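You operate a simulated robot arm through the tools that you are given. There is no shell and no other tool. Be economical: measure what you need, move in short steps, check, and stop when the job is done.

The job below is to be done with a simulated robot arm. You get a single attempt, and the scene is never put back.

Task
Wipe the ring stain off, slide the coaster over that spot and stand the bottle on it.
Fine: use the blue cloth pad and put it back.
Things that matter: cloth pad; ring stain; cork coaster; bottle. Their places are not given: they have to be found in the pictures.

Only the result counts: the job must be done as asked and must still hold three seconds after the hand-in. Knocking over, shifting, dropping, spilling or breaking anything else fails it. Flat cloth is picked up by pressing the open fingertips on it (5 to 10 N) and closing them slowly along it; thin cloth reads only 2 to 8 mm in the jaws.

Robot
A 6-joint arm with a two-finger parallel gripper, fixed in place. Base frame: the origin is at the foot of the arm, x ahead of it, y to its left, z up; the work surface is at about z = 78. Units: cm, rad, N and s.
With the tool pointing down near the work surface it reaches from about 24 to 64 cm from the base axis. Its first joint turns from -1.152 to 1.152 rad. Payload 2.7 kg.
Tool frame: the origin (TCP) lies between the finger pads and is the grasp point; the fingertips stand 2.3 cm ahead of it; z points along the fingers, y is the line along which they close. The gripper opens to 9.4 cm. The fingers are 3.8 cm wide and 1 cm thick; the gripper's body (5.4 by 9.6 cm) begins 3.9 cm behind the TCP.
Orientation is told as [roll, pitch, yaw] about the base's x, y, z axes, in that order, counted from this pose: with the fingers straight down and closing along the base's y, the tool's x points along the base's -x, its y along +y and its z along -z.

Tools
- The arm moves only by the tool arm_command. Its argument "motion" is a list that holds one entry, the list of rows, each a list of 7 numbers: the shift along the base's x, y, z in units of 50 mm (1.0 is 50 mm), then the turn, a rotation vector about the base's x, y, z in units of 5 degrees (1.0 is 5 degrees), then the finger opening in mm, from 0 to 94. In form: [[[x, y, z, ax, ay, az, hand], ...]]. A call has 1 to 8 rows; each row shifts and turns the commanded pose from where the row before left it. A call with a number of a shift or a turn outside -1 to 1 is refused whole. Each row takes 0.2 s and may step no farther than 5 cm and 0.15 rad from the row before; otherwise, or with a gripper value out of range, the whole call is refused. Where a pose cannot be reached the arm comes as near as it can. A force on the tool above 70 N (or 10 N above the force at the start of the call, whichever is more), or a blocked arm, ends the call early, and 0.2 s more pass. The fingers move at their own pace (about 4.5 cm/s each) and stop on an object; they squeeze with about 43 N. The grip force told is the motor's: it shows also when the fingers shut on nothing. Time passes only in rows, and 0.2 s behind the last, so rows that do not move let the fingers close. The reply holds the time, the measured pose of the TCP, the force on the tool along the base axes, the opening and the grip force, in the units named above and with some noise, and new pictures: "show" is both (left out), scene, wrist or none.
- Cameras (640 x 400 px; columns grow to the right, rows downward): "scene" is fixed at [6.4, -42.42, 140.09]; the picture's right is [0.86, -0.51, 0.00], its down [-0.30, -0.51, -0.81] and it looks along [0.41, 0.69, -0.59] (base axes); focal length 345 px, centre (320, 200). "wrist" rides on the gripper at [-3.9, 0, -4.4] in the tool frame; the picture's right is [0.00, -1.00, 0.00], its down [0.97, 0.00, -0.24] and it looks along [0.24, 0.00, 0.97] (tool axes); focal length 218 px, centre (320, 200).
- locate(camera, pixels): for up to 12 pixels [column, row] of the newest picture of that camera ("zoom" is the newest enlarged one), the place [x, y, z] in the base frame of the surface seen there, good to about 0.2 cm. The clock stands still meanwhile.
- enlarge(camera, box): a new picture of the part [left, top, right, bottom] of that camera's present view, enlarged. The clock stands still meanwhile.
- close_job(): hands the job in; it is judged then, once.

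Work in short steps. Measure before you move; look again where a grasp or a placing could have gone wrong, and mend it. You have 80 turns and 150 pictures in all, those below and enlarged ones among them. Open the gripper and draw the arm clear of the work before you hand the job in, unless the task says otherwise; then end with one line.

The tools are called after "Request:" by a JSON object that holds its "api" and its "payload". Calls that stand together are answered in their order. arm_command: Moves the arm, as the interface text tells. Its arguments: {"type":"object","properties":{"motion":{"type":"array","items":{"type":"array","items":{"type":"array","items":{"type":"number"}}}},"show":{"type":"string","enum":["both","scene","wrist","none"]}},"required":["motion"]} The other tools are called the same way: locate (camera, pixels) gives the place of the surface under pixels of a picture; enlarge (camera, box) takes an enlarged picture of a part of a camera's view; close_job () hands the job in.

At the start:

```text
time_s: 0.0
position: [27.17, 32.75, 103.99]
tool_rot: [-0.001, 0.001, 0.002]
wrist_force: [0.2, -0.1, -1.0]
finger_gap: 9.38
grasp_force: 0.1
```

scene: 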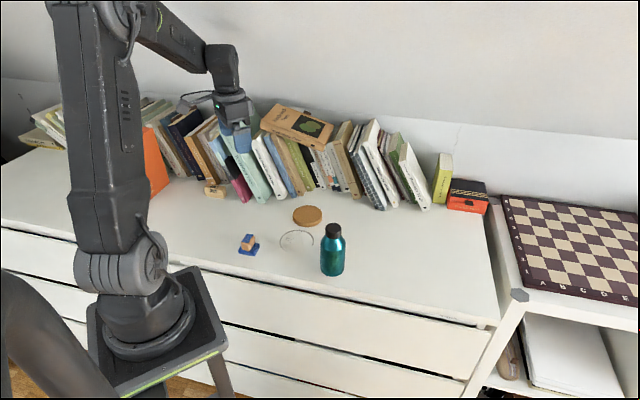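
wrist: 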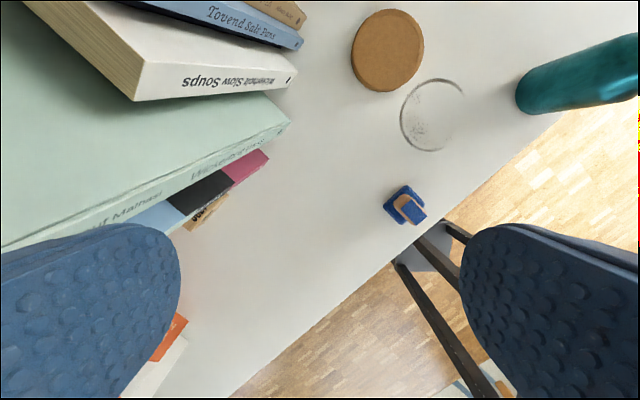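

The scene shows the pad near (249,245), the ring near (297,240), the coaster at (307,215) and the bottle at (332,250). I enlarge this region to measure.

Request:
{"api": "enlarge", "payload": {"camera": "scene", "box": [220, 190, 380, 290]}}

Request:
{"api": "enlarge", "payload": {"camera": "wrist", "box": [340, 0, 500, 240]}}

```text
4.00 times, centred on (300, 240) of scene
```

zoom: 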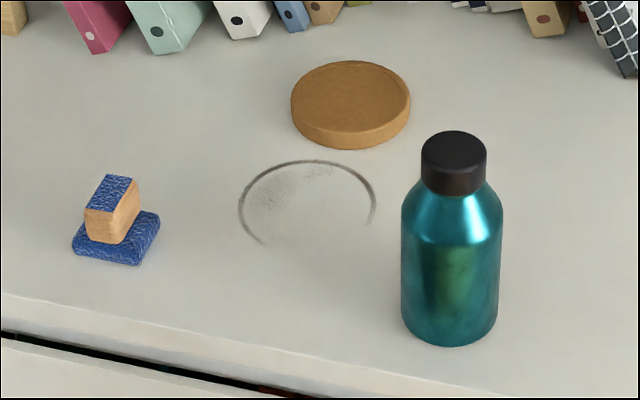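

```text
1.67 times, centred on (420, 120) of wrist
```

zoom: 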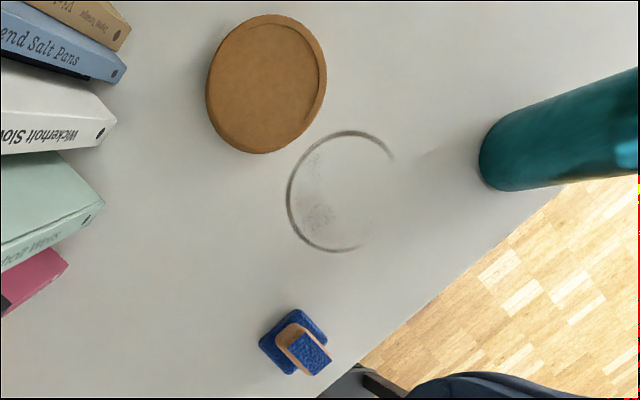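

The zoom shows a pad with a wooden handle block on it. I locate the key points of all four objects.

Request:
{"api": "locate", "payload": {"camera": "zoom", "pixels": [[260, 340], [295, 310], [328, 335], [280, 330], [328, 360], [310, 352], [290, 200], [345, 132], [340, 250], [395, 160], [212, 75], [326, 90]]}}

Request:
{"api": "locate", "payload": {"camera": "scene", "pixels": [[247.5, 235], [253, 236], [243, 240.5], [238.5, 250.5], [254, 255.5], [259.5, 244], [307.5, 214], [294, 214], [322, 215], [333, 226], [332, 264], [307, 226]]}}

```text
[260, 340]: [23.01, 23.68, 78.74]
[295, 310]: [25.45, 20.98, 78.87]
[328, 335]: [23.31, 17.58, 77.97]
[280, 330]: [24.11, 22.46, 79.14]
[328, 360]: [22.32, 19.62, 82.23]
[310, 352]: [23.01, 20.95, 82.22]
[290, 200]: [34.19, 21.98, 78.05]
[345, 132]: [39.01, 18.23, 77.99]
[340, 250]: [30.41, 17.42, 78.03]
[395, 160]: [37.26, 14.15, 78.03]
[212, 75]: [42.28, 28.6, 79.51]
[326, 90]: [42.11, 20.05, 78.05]
```

```text
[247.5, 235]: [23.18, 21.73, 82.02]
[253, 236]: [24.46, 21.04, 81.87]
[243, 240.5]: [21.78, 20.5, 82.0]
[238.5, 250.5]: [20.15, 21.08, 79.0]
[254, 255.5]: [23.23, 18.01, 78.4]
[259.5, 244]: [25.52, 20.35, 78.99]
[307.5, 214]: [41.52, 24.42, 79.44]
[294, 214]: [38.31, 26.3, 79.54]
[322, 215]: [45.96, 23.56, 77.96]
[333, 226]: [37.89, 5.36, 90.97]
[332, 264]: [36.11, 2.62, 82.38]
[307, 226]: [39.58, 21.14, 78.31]
```

The pad is centred near (22.9, 20.8) with its handle top at z≈82.2. The ring is centred near (34.7, 17.6) with r≈4.35, and the bottle stands near (37, 4). I move above the pad and look at the handle's orientation.

Request:
{"api": "arm_command", "payload": {"motion": [[[-0.2, -0.6, -0.4, 0, 0, 0, 94], [-0.2, -0.6, -0.4, 0, 0, 0, 94], [-0.2, -0.6, -0.4, 0, 0, 0, 94], [-0.2, -0.6, -0.4, 0, 0, 0, 94], [0, 0, 0, 0, 0, 0, 94]]]}}

```text
time_s: 1.2
position: [23.17, 20.43, 95.94]
tool_rot: [-0.001, -0.002, 0.0]
wrist_force: [0.2, -0.1, -0.5]
finger_gap: 9.38
grasp_force: 0.1
```

scene: 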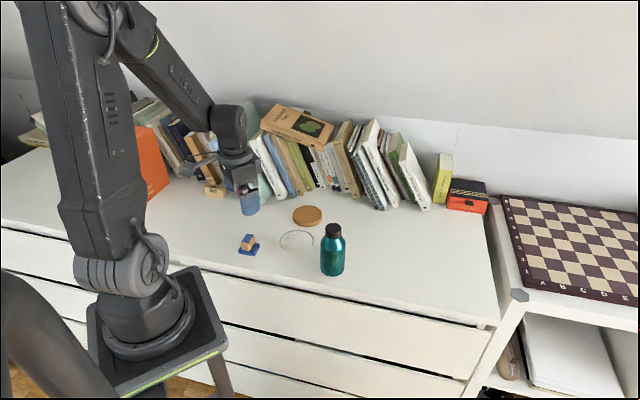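
wrist: 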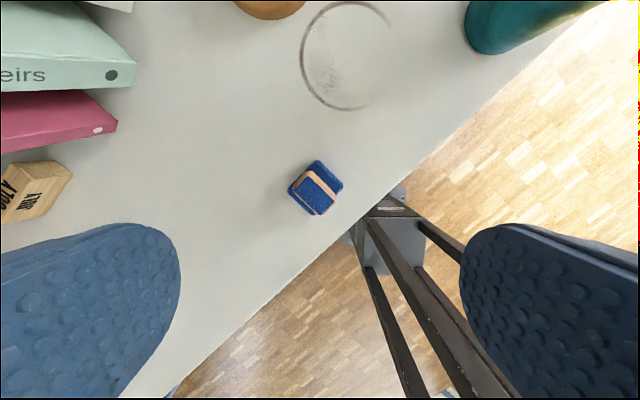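

The pad is at (315,188) in the wrist view. I zoom in to read the edges of its handle.

Request:
{"api": "enlarge", "payload": {"camera": "wrist", "box": [275, 150, 355, 225]}}

```text
5.33 times, centred on (315, 188) of wrist
```

zoom: 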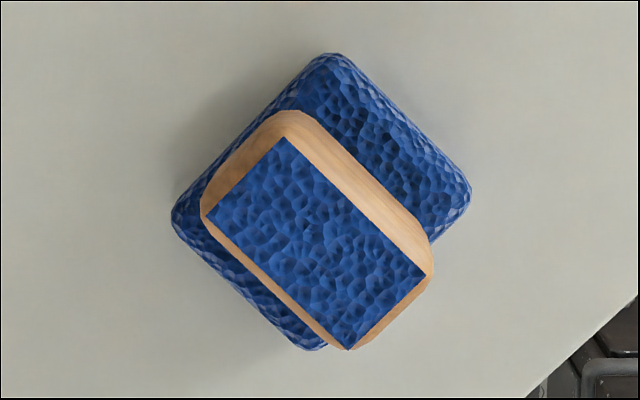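

Request:
{"api": "locate", "payload": {"camera": "zoom", "pixels": [[284, 142], [210, 214], [422, 274], [347, 344], [315, 245], [335, 60], [465, 190], [178, 215], [310, 343], [450, 230]]}}

Request:
{"api": "locate", "payload": {"camera": "wrist", "pixels": [[301, 50], [345, 3], [348, 109], [388, 24], [375, 80], [385, 60], [330, 55], [240, 10], [470, 45], [500, 54]]}}

```text
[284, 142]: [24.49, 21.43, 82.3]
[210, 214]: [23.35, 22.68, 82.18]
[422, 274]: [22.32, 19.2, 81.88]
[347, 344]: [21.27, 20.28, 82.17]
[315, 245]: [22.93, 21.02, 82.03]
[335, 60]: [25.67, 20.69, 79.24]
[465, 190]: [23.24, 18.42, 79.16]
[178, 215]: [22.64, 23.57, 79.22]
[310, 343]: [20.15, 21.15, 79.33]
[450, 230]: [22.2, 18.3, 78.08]
```

```text
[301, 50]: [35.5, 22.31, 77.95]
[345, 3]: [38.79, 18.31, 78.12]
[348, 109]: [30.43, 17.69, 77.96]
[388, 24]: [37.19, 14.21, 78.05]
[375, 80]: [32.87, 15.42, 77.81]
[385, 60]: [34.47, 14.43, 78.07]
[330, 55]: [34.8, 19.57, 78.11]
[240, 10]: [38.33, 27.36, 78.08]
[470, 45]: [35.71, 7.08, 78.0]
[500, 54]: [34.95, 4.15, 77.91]
```

The handle is centred at (22.9, 20.95), about 2 cm thick, with its long axis at 45°. I yaw +45° and come down above it.

Request:
{"api": "arm_command", "payload": {"motion": [[[-0.05, 0.1, -0.2, 0, 0, 1, 60], [0, 0, -0.2, 0, 0, 1, 60], [0, 0, -0.2, 0, 0, 1, 60], [0, 0, -0.2, 0, 0, 1, 60], [0, 0, -0.2, 0, 0, 1, 60], [0, 0, -0.2, 0, 0, 1, 60], [0, 0, -0.2, 0, 0, 1, 60], [0, 0, -0.2, 0, 0, 1, 60]]], "show": "none"}}

Request:
{"api": "arm_command", "payload": {"motion": [[[0, 0, 0, 0, 0, 1, 50], [0, 0, 0, 0, 0, 0, 50]]], "show": "wrist"}}

```text
time_s: 3.0
position: [22.76, 21.01, 88.01]
tool_rot: [-0.001, 0.002, 0.7]
wrist_force: [-0.5, 0.0, 0.8]
finger_gap: 5.99
grasp_force: 0.0
```

```text
time_s: 3.6
position: [22.85, 21.0, 87.98]
tool_rot: [-0.003, 0.003, 0.787]
wrist_force: [0.6, -0.2, -0.9]
finger_gap: 5.01
grasp_force: 0.0
```

wrist: 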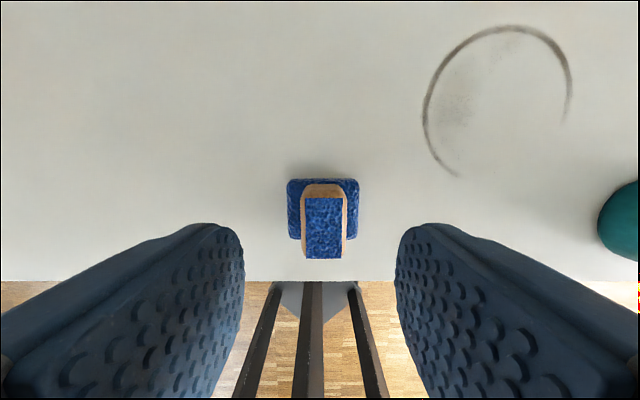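

The handle is centred between the fingers and aligned with them. I descend 6 cm and close.

Request:
{"api": "arm_command", "payload": {"motion": [[[0, 0, -0.4, 0, 0, 0, 50], [0, 0, -0.4, 0, 0, 0, 50], [0, 0, -0.3, 0, 0, 0, 50], [0, 0, -0.1, 0, 0, 0, 50], [0, 0, 0, 0, 0, 0, 30], [0, 0, 0, 0, 0, 0, 5], [0, 0, 0, 0, 0, 0, 5], [0, 0, 0, 0, 0, 0, 5]]]}}

```text
time_s: 5.4
position: [22.83, 21.17, 81.98]
tool_rot: [0.0, 0.002, 0.785]
wrist_force: [-0.4, 0.0, -0.2]
finger_gap: 2.28
grasp_force: 43.2
```

scene: 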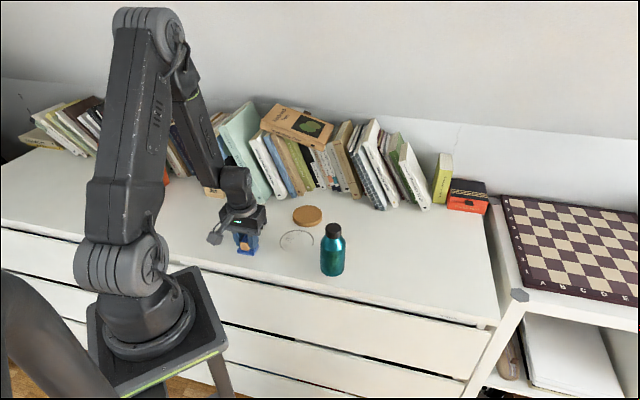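
wrist: 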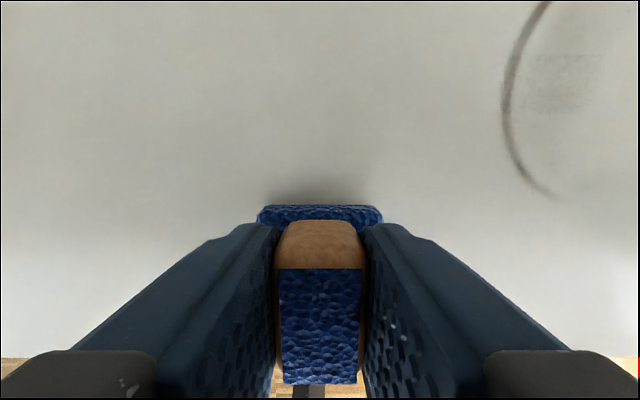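

The handle is held with a gap of 2.28 cm and 43 N. I lift it, carry it to the near edge of the ring and lower it to the surface.

Request:
{"api": "arm_command", "payload": {"motion": [[[0, 0, 0.3, 0, 0, 0, 5], [0.4, -0.19, 0.1, 0, 0, 0, 5], [0.6, -0.28, 0, 0, 0, 0, 5], [0.456, -0.21, 0, 0, 0, 0, 5], [0, 0, -0.2, 0, 0, 0, 5], [0, 0, -0.15, 0, 0, 0, 5], [0, 0, -0.05, 0, 0, 0, 5], [0, 0, 0, 0, 0, 0, 5]]]}}

```text
time_s: 6.9
position: [30.27, 17.88, 82.7]
tool_rot: [-0.001, -0.005, 0.787]
wrist_force: [-6.1, -1.9, 17.8]
finger_gap: 2.26
grasp_force: 43.1
stopped in row 7: the force on the tool passed its limit (the readings are from after the stop); the commanded pose is now the measured one
```

scene: 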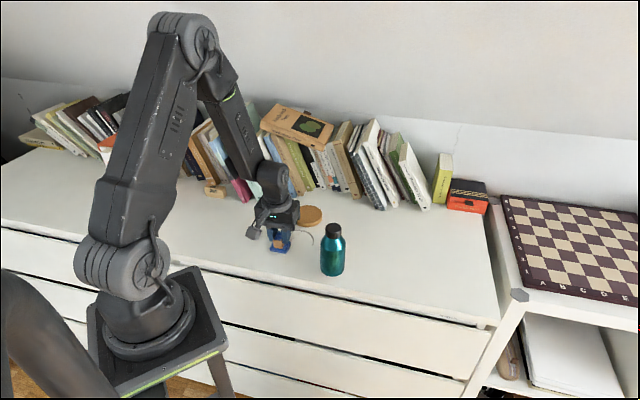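
wrist: 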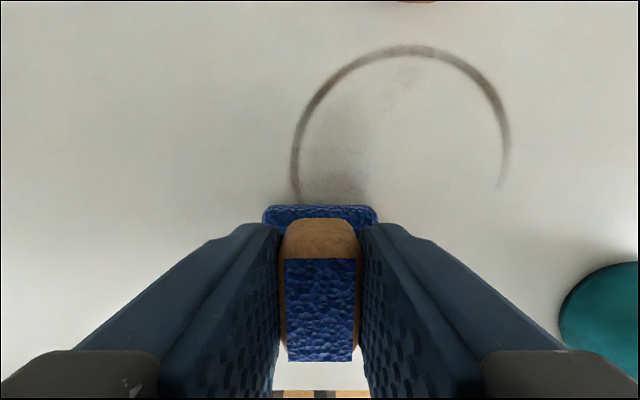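

The pad touched down at z=82.7, so it slid about 0.7 cm in the grip, and the peak force tripped the stop. I check the resting force.

Request:
{"api": "arm_command", "payload": {"motion": [[[0, 0, 0.0, 0, 0, 0, 5], [0, 0, 0, 0, 0, 0, 5]]], "show": "none"}}

Request:
{"api": "enlarge", "payload": {"camera": "scene", "box": [220, 190, 380, 290]}}

```text
time_s: 7.5
position: [30.23, 17.95, 82.73]
tool_rot: [-0.002, -0.009, 0.787]
wrist_force: [-7.7, -3.3, 30.8]
finger_gap: 2.25
grasp_force: 42.7
```

```text
4.00 times, centred on (300, 240) of scene
```

zoom: 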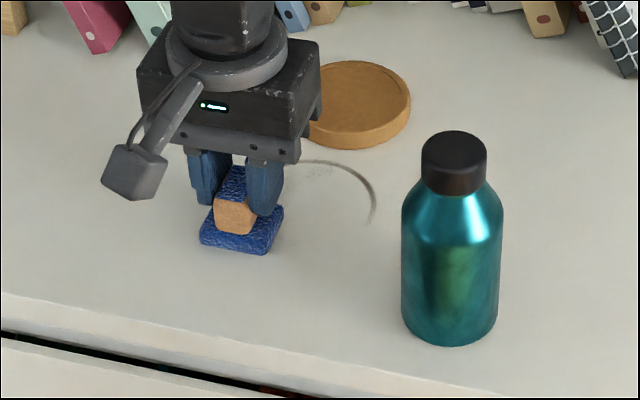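

It presses at about 31 N, which is too hard, so I raise slightly.

Request:
{"api": "arm_command", "payload": {"motion": [[[0, 0, 0.02, 0, 0, 0, 5], [0, 0, 0, 0, 0, 0, 5]]], "show": "none"}}

```text
time_s: 8.1
position: [30.34, 17.81, 82.63]
tool_rot: [-0.002, -0.009, 0.789]
wrist_force: [-2.3, 1.3, 4.7]
finger_gap: 2.28
grasp_force: 42.9
```

The force is now 4.7 N. I press a hair more and sweep the first lane along the 45° direction, there and back.

Request:
{"api": "arm_command", "payload": {"motion": [[[0.15, 0.15, -0.004, 0, 0, 0, 5], [0.25, 0.25, 0, 0, 0, 0, 5], [0.25, 0.25, 0, 0, 0, 0, 5], [0.25, 0.25, 0, 0, 0, 0, 5], [-0.25, -0.25, 0, 0, 0, 0, 5], [-0.25, -0.25, 0, 0, 0, 0, 5], [-0.25, -0.25, 0, 0, 0, 0, 5], [-0.15, -0.15, 0, 0, 0, 0, 5]]]}}

```text
time_s: 9.9
position: [30.41, 17.79, 82.78]
tool_rot: [-0.001, -0.006, 0.789]
wrist_force: [0.3, 1.1, 3.5]
finger_gap: 2.27
grasp_force: 42.8
```

scene: 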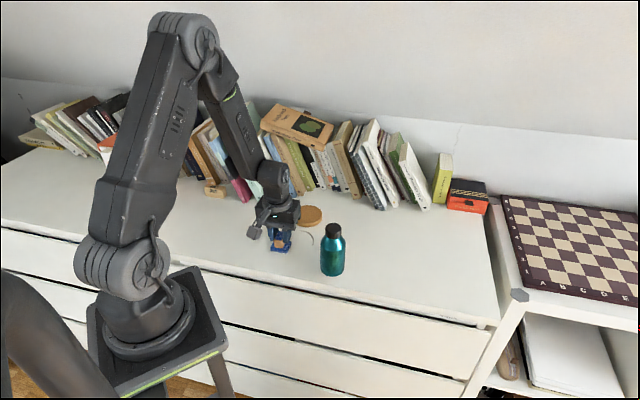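
wrist: 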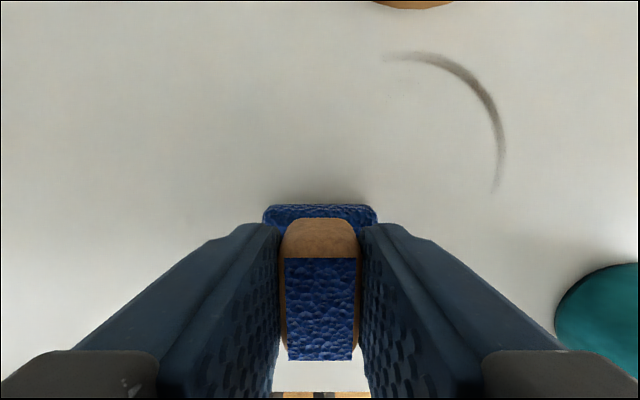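

The first lane came off clean and the right arc remains, at (390–505, 50–190). I shift over to the second lane and sweep there and back.

Request:
{"api": "arm_command", "payload": {"motion": [[[0.23, -0.23, -0.003, 0, 0, 0, 5], [0.23, -0.23, 0, 0, 0, 0, 5], [0.3, 0.3, 0, 0, 0, 0, 5], [0.3, 0.3, 0, 0, 0, 0, 5], [0.3, 0.3, 0, 0, 0, 0, 5], [-0.3, -0.3, 0, 0, 0, 0, 5], [-0.3, -0.3, 0, 0, 0, 0, 5], [-0.3, -0.3, 0, 0, 0, 0, 5]]], "show": "wrist"}}

```text
time_s: 11.7
position: [32.84, 15.86, 82.67]
tool_rot: [-0.004, -0.015, 0.788]
wrist_force: [9.1, 8.3, 25.9]
finger_gap: 2.25
grasp_force: 43.0
```

wrist: 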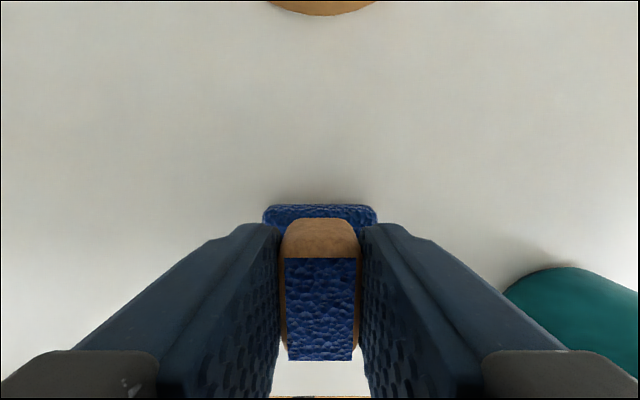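

It looks clean. I do one more lighter lane on the bottle side to catch faint remains, staying clear of the bottle.

Request:
{"api": "arm_command", "payload": {"motion": [[[0.2, 0.2, 0.01, 0, 0, 0, 5], [0.25, -0.25, 0, 0, 0, 0, 5], [0.15, -0.15, 0, 0, 0, 0, 5], [0.25, 0.25, 0, 0, 0, 0, 5], [0.25, 0.25, 0, 0, 0, 0, 5], [-0.3, -0.3, 0, 0, 0, 0, 5], [-0.3, -0.3, 0, 0, 0, 0, 5], [-0.1, -0.1, 0, 0, 0, 0, 5]]]}}

```text
time_s: 13.5
position: [34.6, 13.63, 82.75]
tool_rot: [-0.002, -0.008, 0.788]
wrist_force: [-0.4, -0.8, 0.0]
finger_gap: 2.24
grasp_force: 42.9
```

scene: 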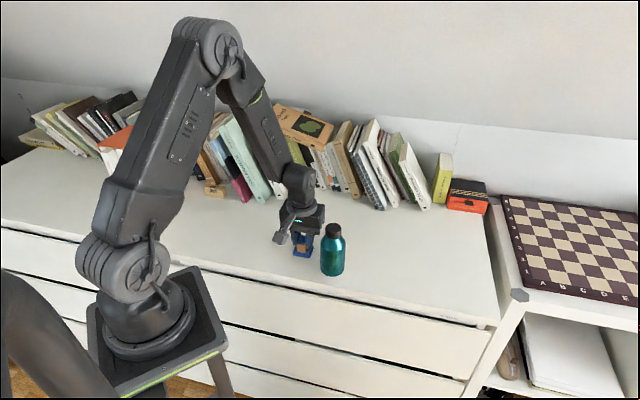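
wrist: 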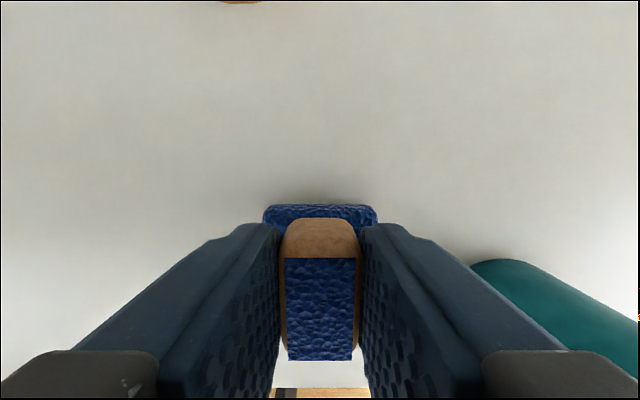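

The surface looks clean. I lift and carry the pad back above its start, then check the stain spot.

Request:
{"api": "arm_command", "payload": {"motion": [[[0, 0, 0.4, 0, 0, 0, 5], [-0.3, 0.15, 0, 0, 0, 0, 5], [-0.5, 0.35, 0, 0, 0, 0, 5], [-0.6, 0.4, 0, 0, 0, 0, 5], [-0.6, 0.4, 0, 0, 0, 0, 5], [-0.354, 0.2, 0, 0, 0, 0, 5], [0, 0, 0, 0, 0, 0, 5]]]}}

Request:
{"api": "enlarge", "payload": {"camera": "scene", "box": [220, 190, 380, 290]}}

```text
time_s: 15.1
position: [22.75, 21.08, 84.77]
tool_rot: [-0.002, -0.008, 0.789]
wrist_force: [-0.2, -0.4, -0.7]
finger_gap: 2.25
grasp_force: 42.4
```

scene: 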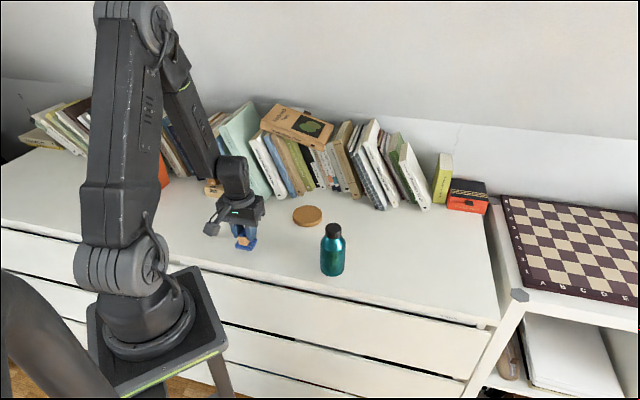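
wrist: 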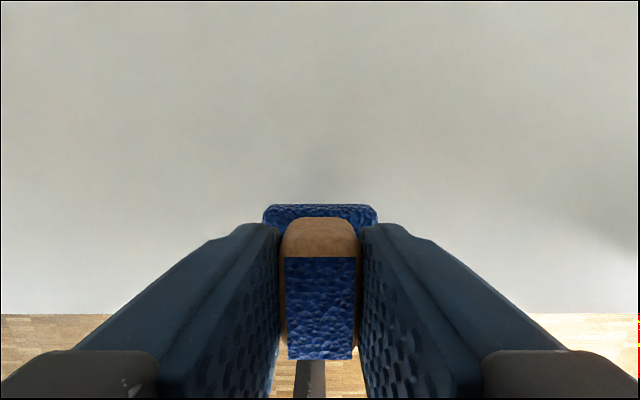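

```text
4.00 times, centred on (300, 240) of scene
```

zoom: 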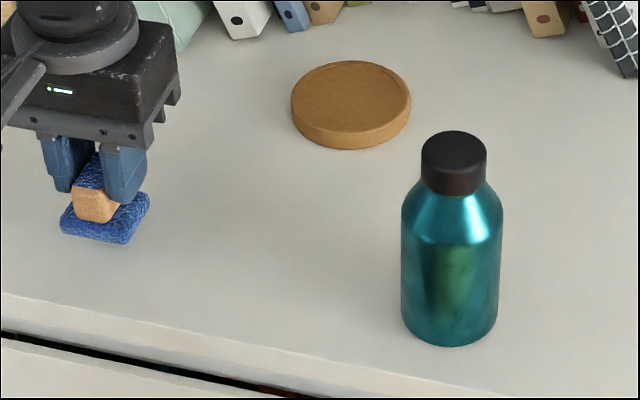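

The stain is gone entirely. I lower the pad about 2 cm at its old place, gently at the end.

Request:
{"api": "arm_command", "payload": {"motion": [[[0.01, 0, -0.2, 0, 0, 0, 5], [0.01, 0, -0.15, 0, 0, 0, 5], [0, 0, -0.03, 0, 0, 0, 5], [0, 0, -0.02, 0, 0, 0, 5], [0, 0, 0, 0, 0, 0, 5]]], "show": "none"}}

Request:
{"api": "enlarge", "payload": {"camera": "scene", "box": [220, 215, 284, 255]}}

```text
time_s: 16.3
position: [22.91, 21.29, 82.71]
tool_rot: [-0.003, -0.008, 0.787]
wrist_force: [-0.7, 0.3, 2.8]
finger_gap: 2.25
grasp_force: 42.9
```

```text
10.00 times, centred on (252, 235) of scene
```

zoom: 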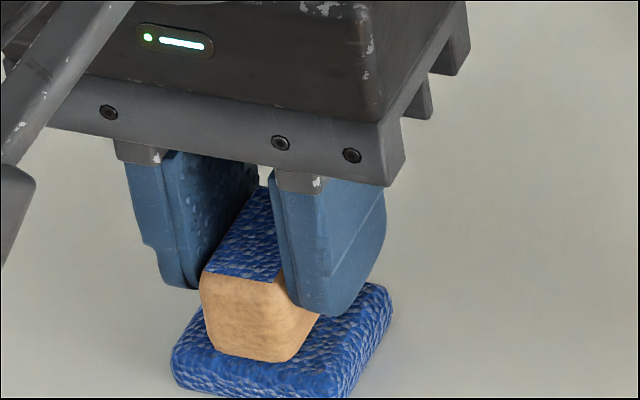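

Contact reads 2.8 N, so the pad is on the table. I open and rise straight up.

Request:
{"api": "arm_command", "payload": {"motion": [[[0, 0, 0, 0, 0, 0, 30], [0, 0, 0, 0, 0, 0, 50], [0, 0, 0, 0, 0, 0, 50], [0, 0, 0.5, 0, 0, 0, 50], [0, 0, 1, 0, 0, 0, 94], [0, 0, 1, 0, 0, 0, 94], [0, 0, 0.8, 0, 0, 0, 94], [0, 0, 0, 0, 0, 0, 94]]]}}

Request:
{"api": "locate", "payload": {"camera": "scene", "pixels": [[333.5, 225.5], [328, 225], [339, 226], [295, 211], [320, 211], [307.5, 206.5], [307.5, 219]]}}

```text
time_s: 18.1
position: [22.69, 21.29, 99.23]
tool_rot: [-0.002, -0.007, 0.787]
wrist_force: [0.3, 1.0, -0.3]
finger_gap: 9.4
grasp_force: 0.1
```

scene: 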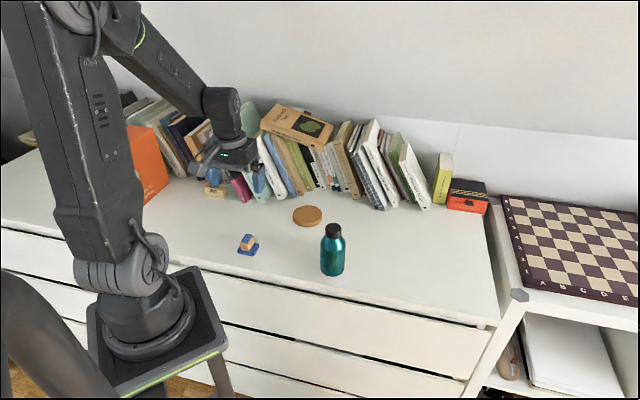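
wrist: 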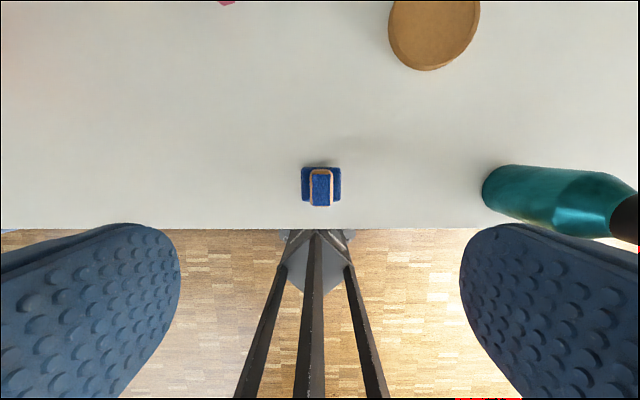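

```text
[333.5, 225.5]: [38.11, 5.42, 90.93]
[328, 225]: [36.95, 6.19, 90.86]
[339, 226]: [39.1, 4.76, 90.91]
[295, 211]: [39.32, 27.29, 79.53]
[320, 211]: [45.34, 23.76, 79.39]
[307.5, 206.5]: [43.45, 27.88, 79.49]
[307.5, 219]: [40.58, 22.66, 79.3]
```

The pad is back in place and standing flat. I move above the coaster (≈42.1, 25.3) to measure it and its clearance to the books.

Request:
{"api": "arm_command", "payload": {"motion": [[[0.8, 0.16, 0, 0, 0, 0, 94], [0.8, 0.16, 0, 0, 0, 0, 94], [0.8, 0.16, -0.2, 0, 0, 0, 94], [0.8, 0.16, -0.2, 0, 0, 0, 94], [0.68, 0.16, -0.2, 0, 0, 0, 94], [0, 0, 0, 0, 0, 0, 94]]]}}

```text
time_s: 19.5
position: [42.19, 25.0, 96.33]
tool_rot: [-0.002, -0.008, 0.789]
wrist_force: [0.2, 0.6, -0.3]
finger_gap: 9.42
grasp_force: 0.0
```

scene: 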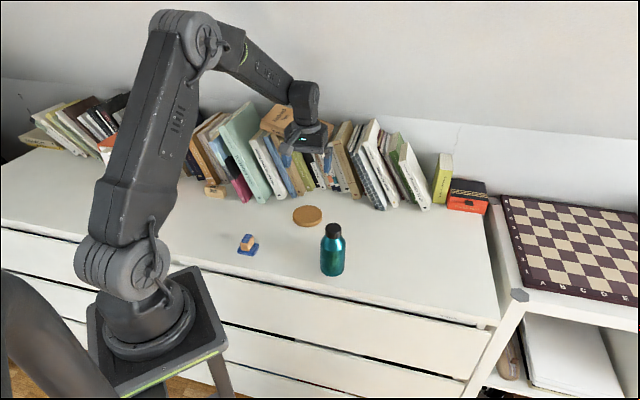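
wrist: 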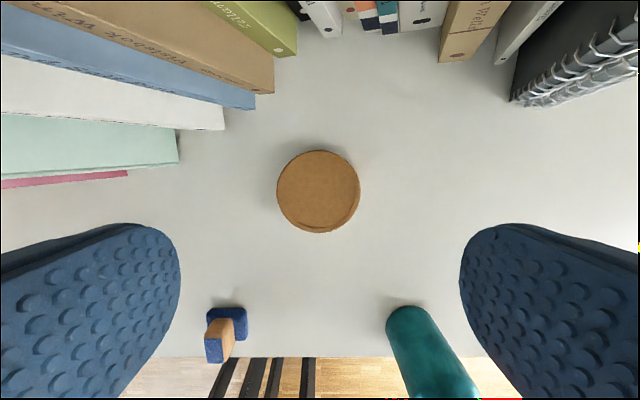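

The coaster is centred at (319,192). I locate its rim and the nearest books.

Request:
{"api": "locate", "payload": {"camera": "wrist", "pixels": [[319, 155], [319, 227], [282, 190], [355, 190], [319, 190], [178, 160], [222, 120], [272, 85], [255, 105], [510, 98], [440, 60], [293, 50]]}}

Request:
{"api": "enlarge", "payload": {"camera": "wrist", "box": [264, 140, 376, 244]}}

```text
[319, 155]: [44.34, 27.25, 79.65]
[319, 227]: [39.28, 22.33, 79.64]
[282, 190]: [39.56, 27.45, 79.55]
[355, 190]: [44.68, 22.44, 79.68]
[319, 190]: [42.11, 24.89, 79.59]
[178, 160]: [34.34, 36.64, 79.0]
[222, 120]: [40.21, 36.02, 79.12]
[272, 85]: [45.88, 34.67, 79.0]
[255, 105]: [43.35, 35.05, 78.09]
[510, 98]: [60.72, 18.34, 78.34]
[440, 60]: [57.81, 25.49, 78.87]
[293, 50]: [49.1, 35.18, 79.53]
```

```text
3.85 times, centred on (320, 192) of wrist
```

zoom: 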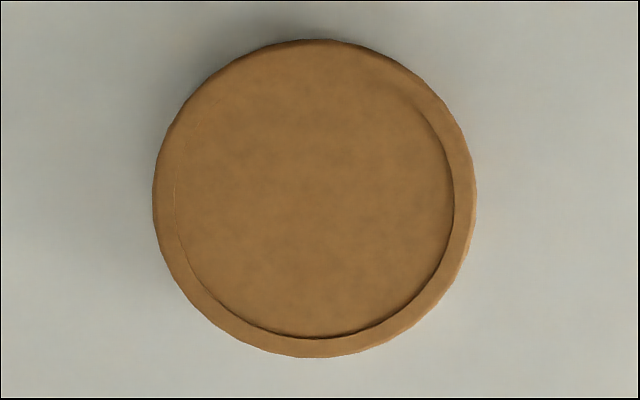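

The rim is about 8.2 cm across, centred near (42.05, 24.9), and the books are at least 9 cm away. I descend to about z=84 and check the centring.

Request:
{"api": "arm_command", "payload": {"motion": [[[-0.02, 0.006, -0.6, 0, 0, 0, 94], [0, 0, -0.6, 0, 0, 0, 94], [0, 0, -0.6, 0, 0, 0, 94], [0, 0, -0.6, 0, 0, 0, 94], [0, 0, -0.1, 0, 0, 0, 94], [0, 0, 0, 0, 0, 0, 94]]]}}

Request:
{"api": "enlarge", "payload": {"camera": "scene", "box": [260, 170, 356, 230]}}

```text
time_s: 20.9
position: [42.11, 25.08, 83.67]
tool_rot: [-0.001, -0.005, 0.788]
wrist_force: [0.0, 0.3, 0.1]
finger_gap: 9.43
grasp_force: 0.1
```

scene: 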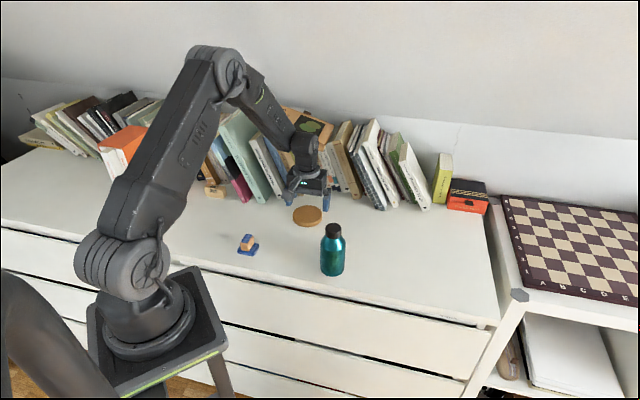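
wrist: 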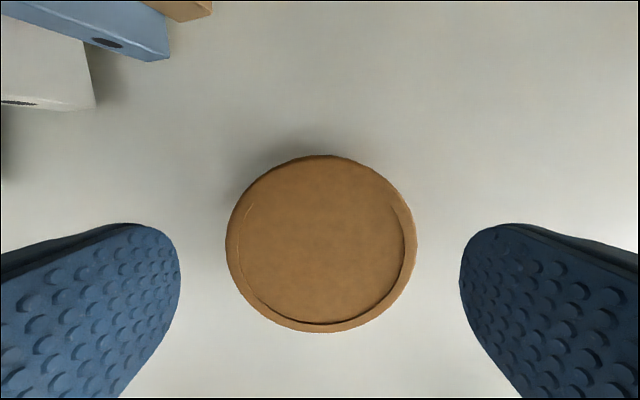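

```text
6.67 times, centred on (308, 200) of scene
```

zoom: 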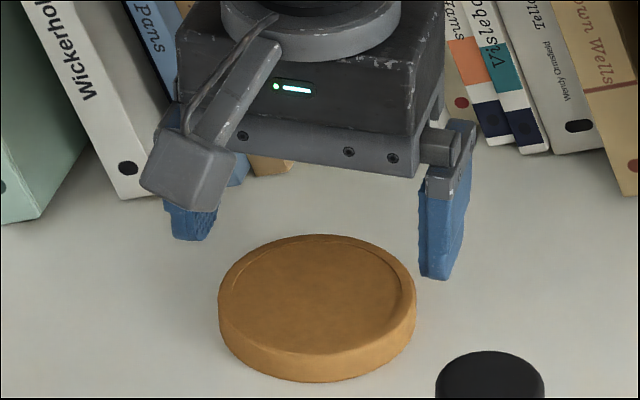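

The coaster is centred at column 322, row 243, right under the TCP. I descend 3 cm and close on its rim.

Request:
{"api": "arm_command", "payload": {"motion": [[[0, 0, -0.3, 0, 0, 0, 94], [0, 0, -0.2, 0, 0, 0, 94], [0, 0, -0.1, 0, 0, 0, 94], [0, 0, 0, 0, 0, 0, 94], [0, 0, 0, 0, 0, 0, 85], [0, 0, 0, 0, 0, 0, 75], [0, 0, 0, 0, 0, 0, 70], [0, 0, 0, 0, 0, 0, 70]]]}}

Request:
{"api": "enlarge", "payload": {"camera": "scene", "box": [260, 170, 356, 230]}}

```text
time_s: 22.7
position: [42.17, 25.08, 80.66]
tool_rot: [-0.002, -0.006, 0.786]
wrist_force: [0.7, 1.0, -1.1]
finger_gap: 8.09
grasp_force: 42.8
```

scene: 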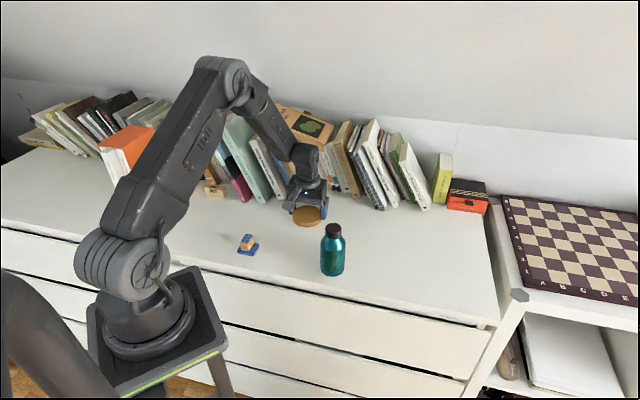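
wrist: 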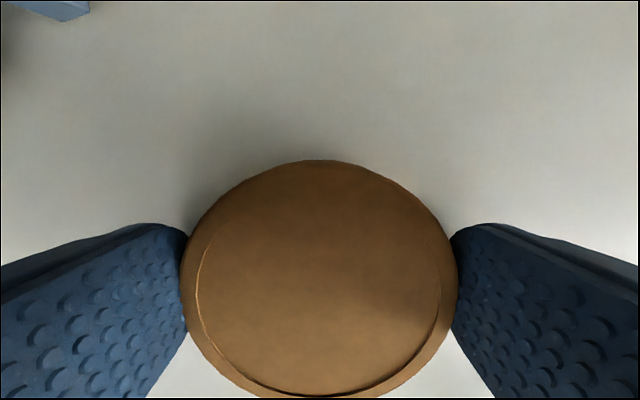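

```text
6.67 times, centred on (308, 200) of scene
```

zoom: 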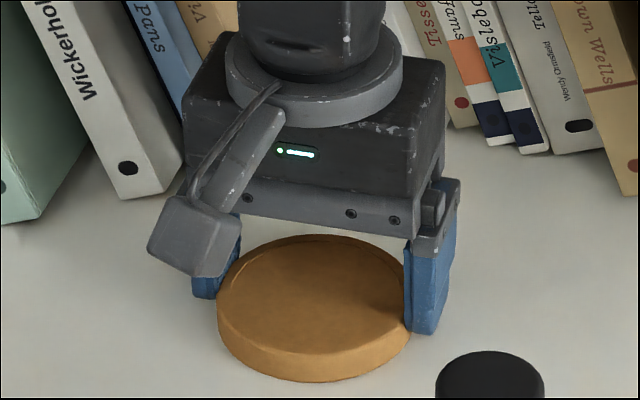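

The coaster is gripped at 8.09 cm. I slide it along the table to the ring's centre (34.65, 17.8).

Request:
{"api": "arm_command", "payload": {"motion": [[[-0.15, -0.145, 0, 0, 0, 0, 70], [-0.3, -0.29, 0, 0, 0, 0, 70], [-0.3, -0.29, 0, 0, 0, 0, 70], [-0.3, -0.29, 0, 0, 0, 0, 70], [-0.3, -0.29, 0, 0, 0, 0, 70], [-0.15, -0.145, 0, 0, 0, 0, 70], [0, 0, 0, 0, 0, 0, 70]]]}}

```text
time_s: 24.3
position: [34.72, 17.84, 80.69]
tool_rot: [-0.001, -0.008, 0.788]
wrist_force: [0.2, -0.4, -0.3]
finger_gap: 8.06
grasp_force: 42.9
```

scene: 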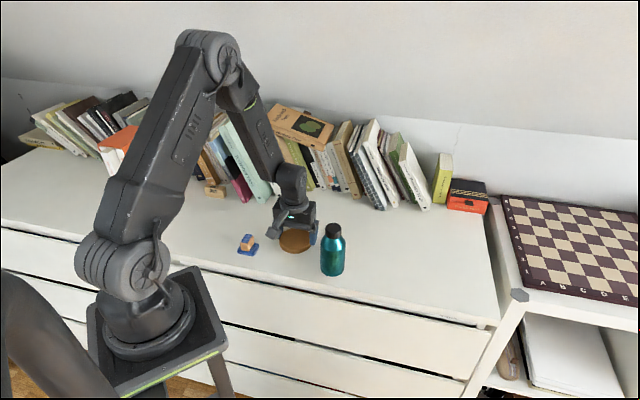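
wrist: 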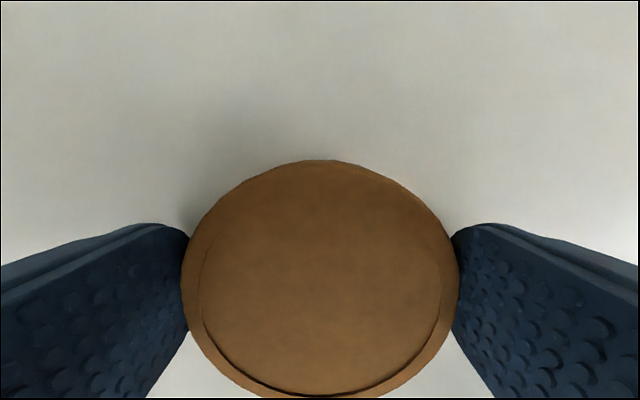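

The coaster is on the spot at (34.7, 17.8). I release it and rise straight up.

Request:
{"api": "arm_command", "payload": {"motion": [[[0, 0, 0, 0, 0, 0, 85], [0, 0, 0, 0, 0, 0, 94], [0, 0, 0, 0, 0, 0, 94], [0, 0, 0.3, 0, 0, 0, 94], [0, 0, 1, 0, 0, 0, 94], [0, 0, 1, 0, 0, 0, 94], [0, 0, 1, 0, 0, 0, 94], [0, 0, 1, 0, 0, 0, 94]]]}}

Request:
{"api": "enlarge", "payload": {"camera": "scene", "box": [220, 190, 380, 290]}}

```text
time_s: 26.1
position: [34.72, 17.88, 102.61]
tool_rot: [-0.002, -0.007, 0.787]
wrist_force: [-0.2, -0.4, 0.6]
finger_gap: 9.4
grasp_force: 0.1
```

scene: 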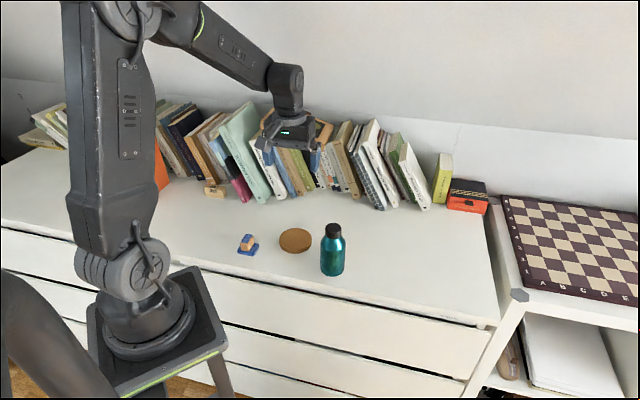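
wrist: 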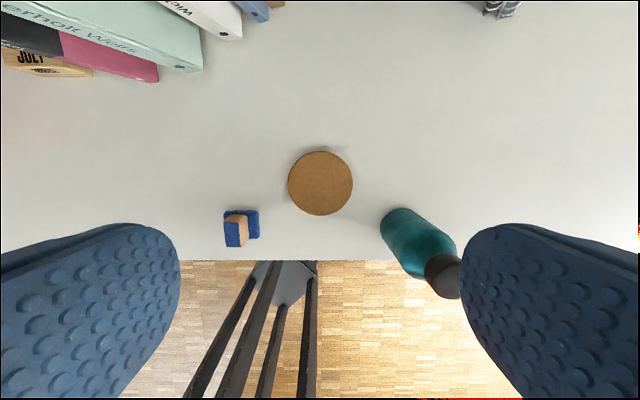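

```text
4.00 times, centred on (300, 240) of scene
```

zoom: 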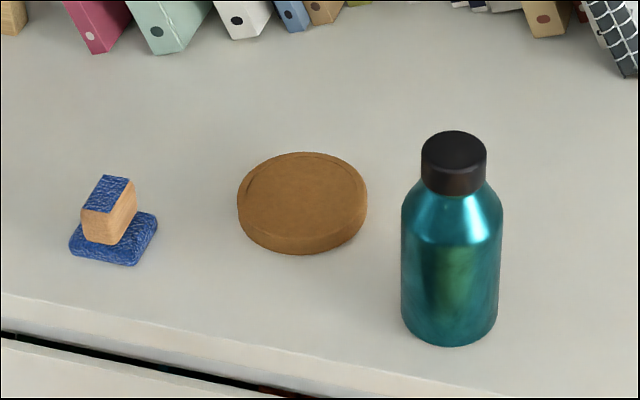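

The coaster covers the spot and the pad stands where it was. I measure the bottle's cap and body, and the coaster again.

Request:
{"api": "locate", "payload": {"camera": "zoom", "pixels": [[455, 147], [425, 147], [484, 147], [455, 134], [455, 164], [455, 188], [452, 280], [404, 280], [500, 280], [452, 338], [302, 195], [452, 215]]}}

Request:
{"api": "locate", "payload": {"camera": "wrist", "pixels": [[319, 183], [291, 183], [348, 183], [320, 154], [320, 211], [242, 226], [395, 215], [415, 211], [384, 222]]}}

```text
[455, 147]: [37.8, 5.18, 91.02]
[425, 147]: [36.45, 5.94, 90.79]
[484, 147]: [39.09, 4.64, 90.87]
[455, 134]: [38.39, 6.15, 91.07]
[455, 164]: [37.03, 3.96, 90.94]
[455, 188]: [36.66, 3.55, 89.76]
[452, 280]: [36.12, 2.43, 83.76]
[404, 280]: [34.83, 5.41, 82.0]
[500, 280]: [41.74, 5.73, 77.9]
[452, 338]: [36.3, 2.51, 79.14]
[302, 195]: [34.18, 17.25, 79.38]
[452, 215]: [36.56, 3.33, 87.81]
```

```text
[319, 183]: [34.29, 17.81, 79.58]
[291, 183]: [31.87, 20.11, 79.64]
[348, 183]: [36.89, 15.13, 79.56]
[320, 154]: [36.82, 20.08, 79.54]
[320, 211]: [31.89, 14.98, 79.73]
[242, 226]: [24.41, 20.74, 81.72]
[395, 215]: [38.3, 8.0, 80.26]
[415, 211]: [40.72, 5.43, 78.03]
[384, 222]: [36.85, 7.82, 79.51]
```

The cap is centred at (37.8, 5.1), its top at z=91.0 and bottom at about 89.1. The coaster is centred at about (34.4, 17.6). I move above the bottle and narrow the fingers to about 7 cm.

Request:
{"api": "arm_command", "payload": {"motion": [[[0.15, -0.6, 0, 0, 0, 0, 70], [0.16, -0.65, 0, 0, 0, 0, 70], [0.16, -0.65, 0, 0, 0, 0, 70], [0.15, -0.656, 0, 0, 0, 0, 70], [0, 0, -0.5, 0, 0, 0, 70], [0, 0, 0, 0, 0, 0, 70]]]}}

```text
time_s: 27.5
position: [37.58, 5.0, 99.71]
tool_rot: [-0.001, -0.008, 0.787]
wrist_force: [-0.6, -0.3, 0.4]
finger_gap: 7.02
grasp_force: 0.0
```

scene: 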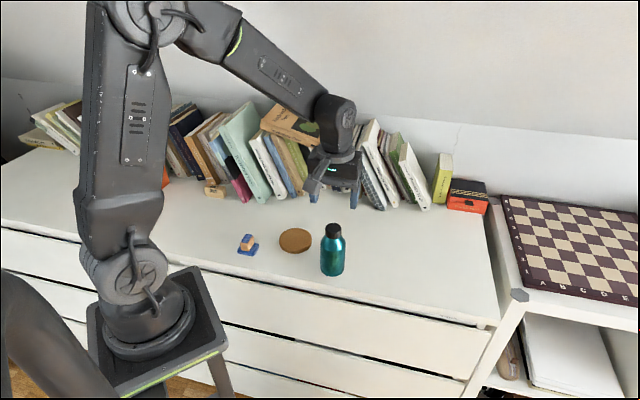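
wrist: 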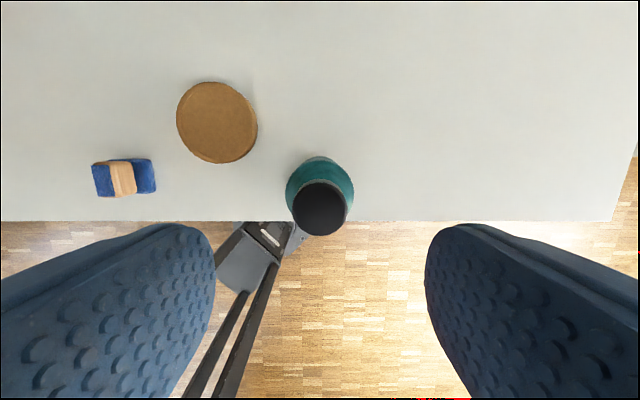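

The cap is centred at (320,208) and on axis. I descend 8.5 cm so that the fingertips flank the cap, then close.

Request:
{"api": "arm_command", "payload": {"motion": [[[0, 0, -0.6, 0, 0, 0, 70], [0, 0, -0.6, 0, 0, 0, 70], [0, 0, -0.4, 0, 0, 0, 70], [0, 0, -0.1, 0, 0, 0, 70], [0, 0, 0, 0, 0, 0, 55], [0, 0, 0, 0, 0, 0, 45], [0, 0, 0, 0, 0, 0, 30], [0, 0, 0, 0, 0, 0, 30]]]}}

Request:
{"api": "enlarge", "payload": {"camera": "scene", "box": [280, 190, 384, 285]}}

```text
time_s: 29.3
position: [37.76, 5.07, 91.15]
tool_rot: [-0.002, -0.005, 0.787]
wrist_force: [0.0, 1.4, -0.1]
finger_gap: 4.48
grasp_force: 43.2
```

scene: 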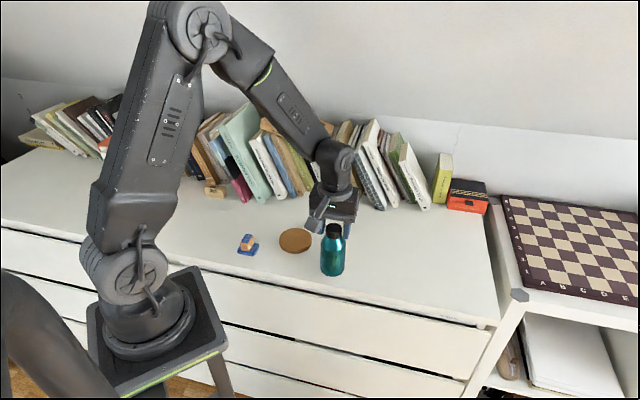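
wrist: 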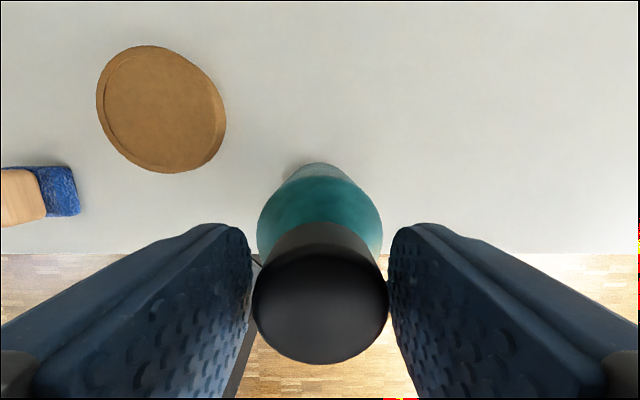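

```text
4.21 times, centred on (332, 238) of scene
```

zoom: 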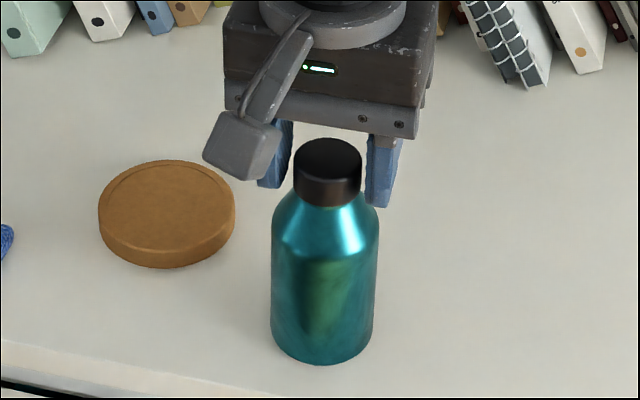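

The cap is held at 4.48 cm and 43 N. I lift slowly by 3.5 cm and check that the bottle follows upright.

Request:
{"api": "arm_command", "payload": {"motion": [[[0, 0, 0.05, 0, 0, 0, 30], [0, 0, 0.15, 0, 0, 0, 30], [0, 0, 0.2, 0, 0, 0, 30], [0, 0, 0.2, 0, 0, 0, 30], [0, 0, 0.1, 0, 0, 0, 30], [0, 0, 0, 0, 0, 0, 30]]]}}

Request:
{"api": "enlarge", "payload": {"camera": "scene", "box": [280, 190, 384, 285]}}

```text
time_s: 30.7
position: [37.82, 4.99, 94.71]
tool_rot: [-0.001, -0.007, 0.786]
wrist_force: [0.0, -0.8, -4.6]
finger_gap: 4.49
grasp_force: 43.1
```

scene: 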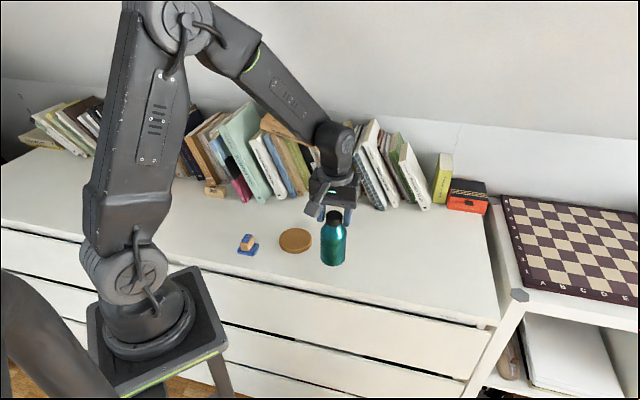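
wrist: 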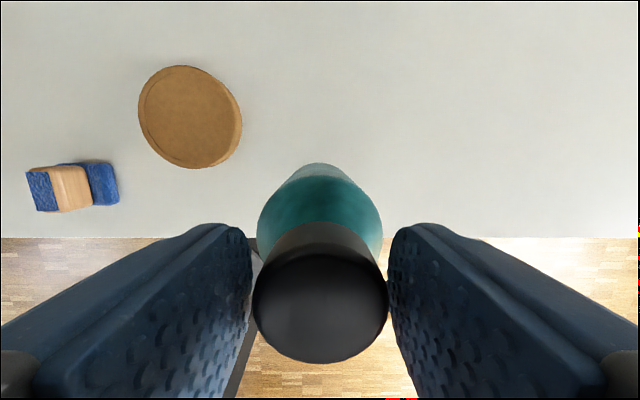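

```text
4.21 times, centred on (332, 238) of scene
```

zoom: 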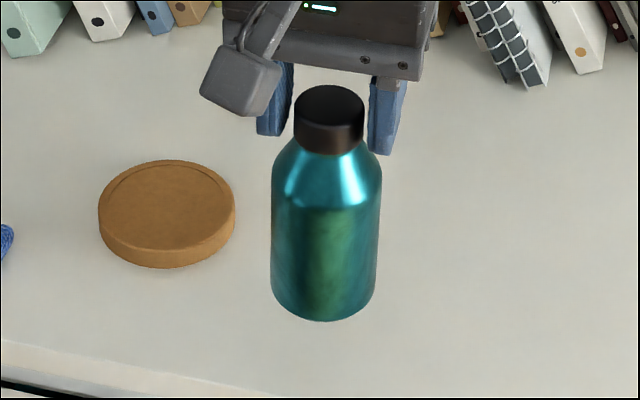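

The bottle is lifted clean and upright at about 4.6 N. I carry it over the coaster's centre with a shift of (-3.4, +12.6).

Request:
{"api": "arm_command", "payload": {"motion": [[[-0.05, 0.18, 0, 0, 0, 0, 30], [-0.1, 0.38, 0, 0, 0, 0, 30], [-0.12, 0.45, 0, 0, 0, 0, 30], [-0.12, 0.45, 0, 0, 0, 0, 30], [-0.12, 0.45, 0, 0, 0, 0, 30], [-0.1, 0.38, 0, 0, 0, 0, 30], [-0.07, 0.23, 0, 0, 0, 0, 30], [0, 0, 0, 0, 0, 0, 30]]]}}

Request:
{"api": "enlarge", "payload": {"camera": "scene", "box": [236, 180, 356, 260]}}

```text
time_s: 32.5
position: [34.34, 17.77, 94.76]
tool_rot: [-0.001, -0.007, 0.786]
wrist_force: [-0.4, -0.2, -3.1]
finger_gap: 4.46
grasp_force: 42.8
```

scene: 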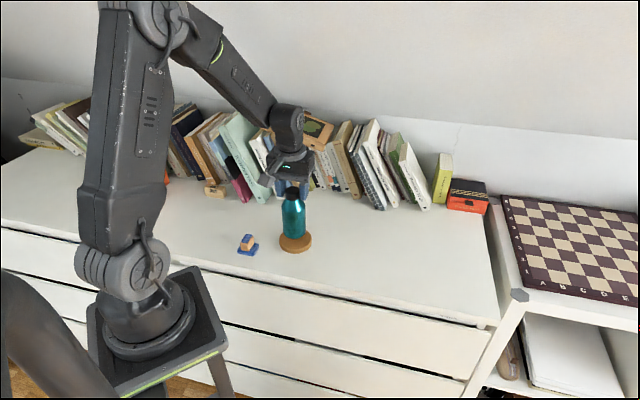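
wrist: 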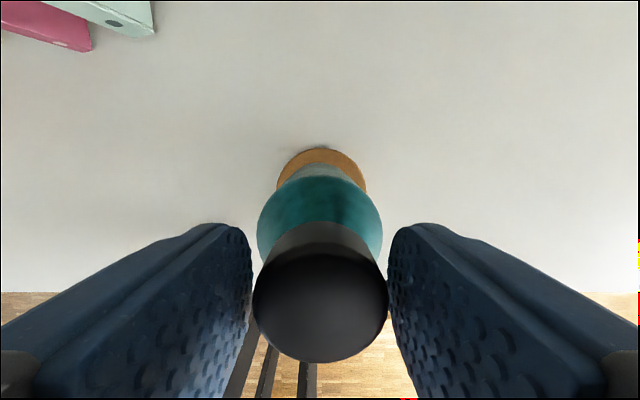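

```text
5.00 times, centred on (296, 220) of scene
```

zoom: 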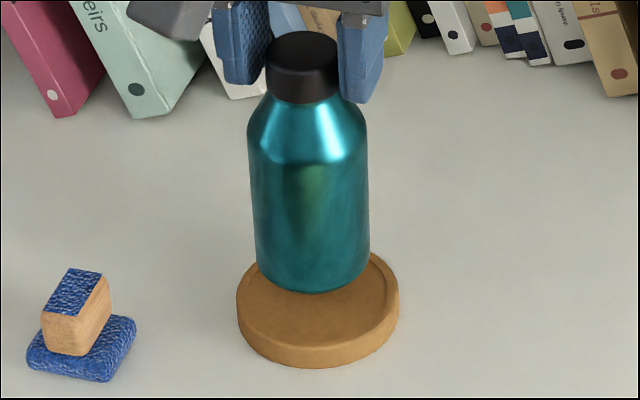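

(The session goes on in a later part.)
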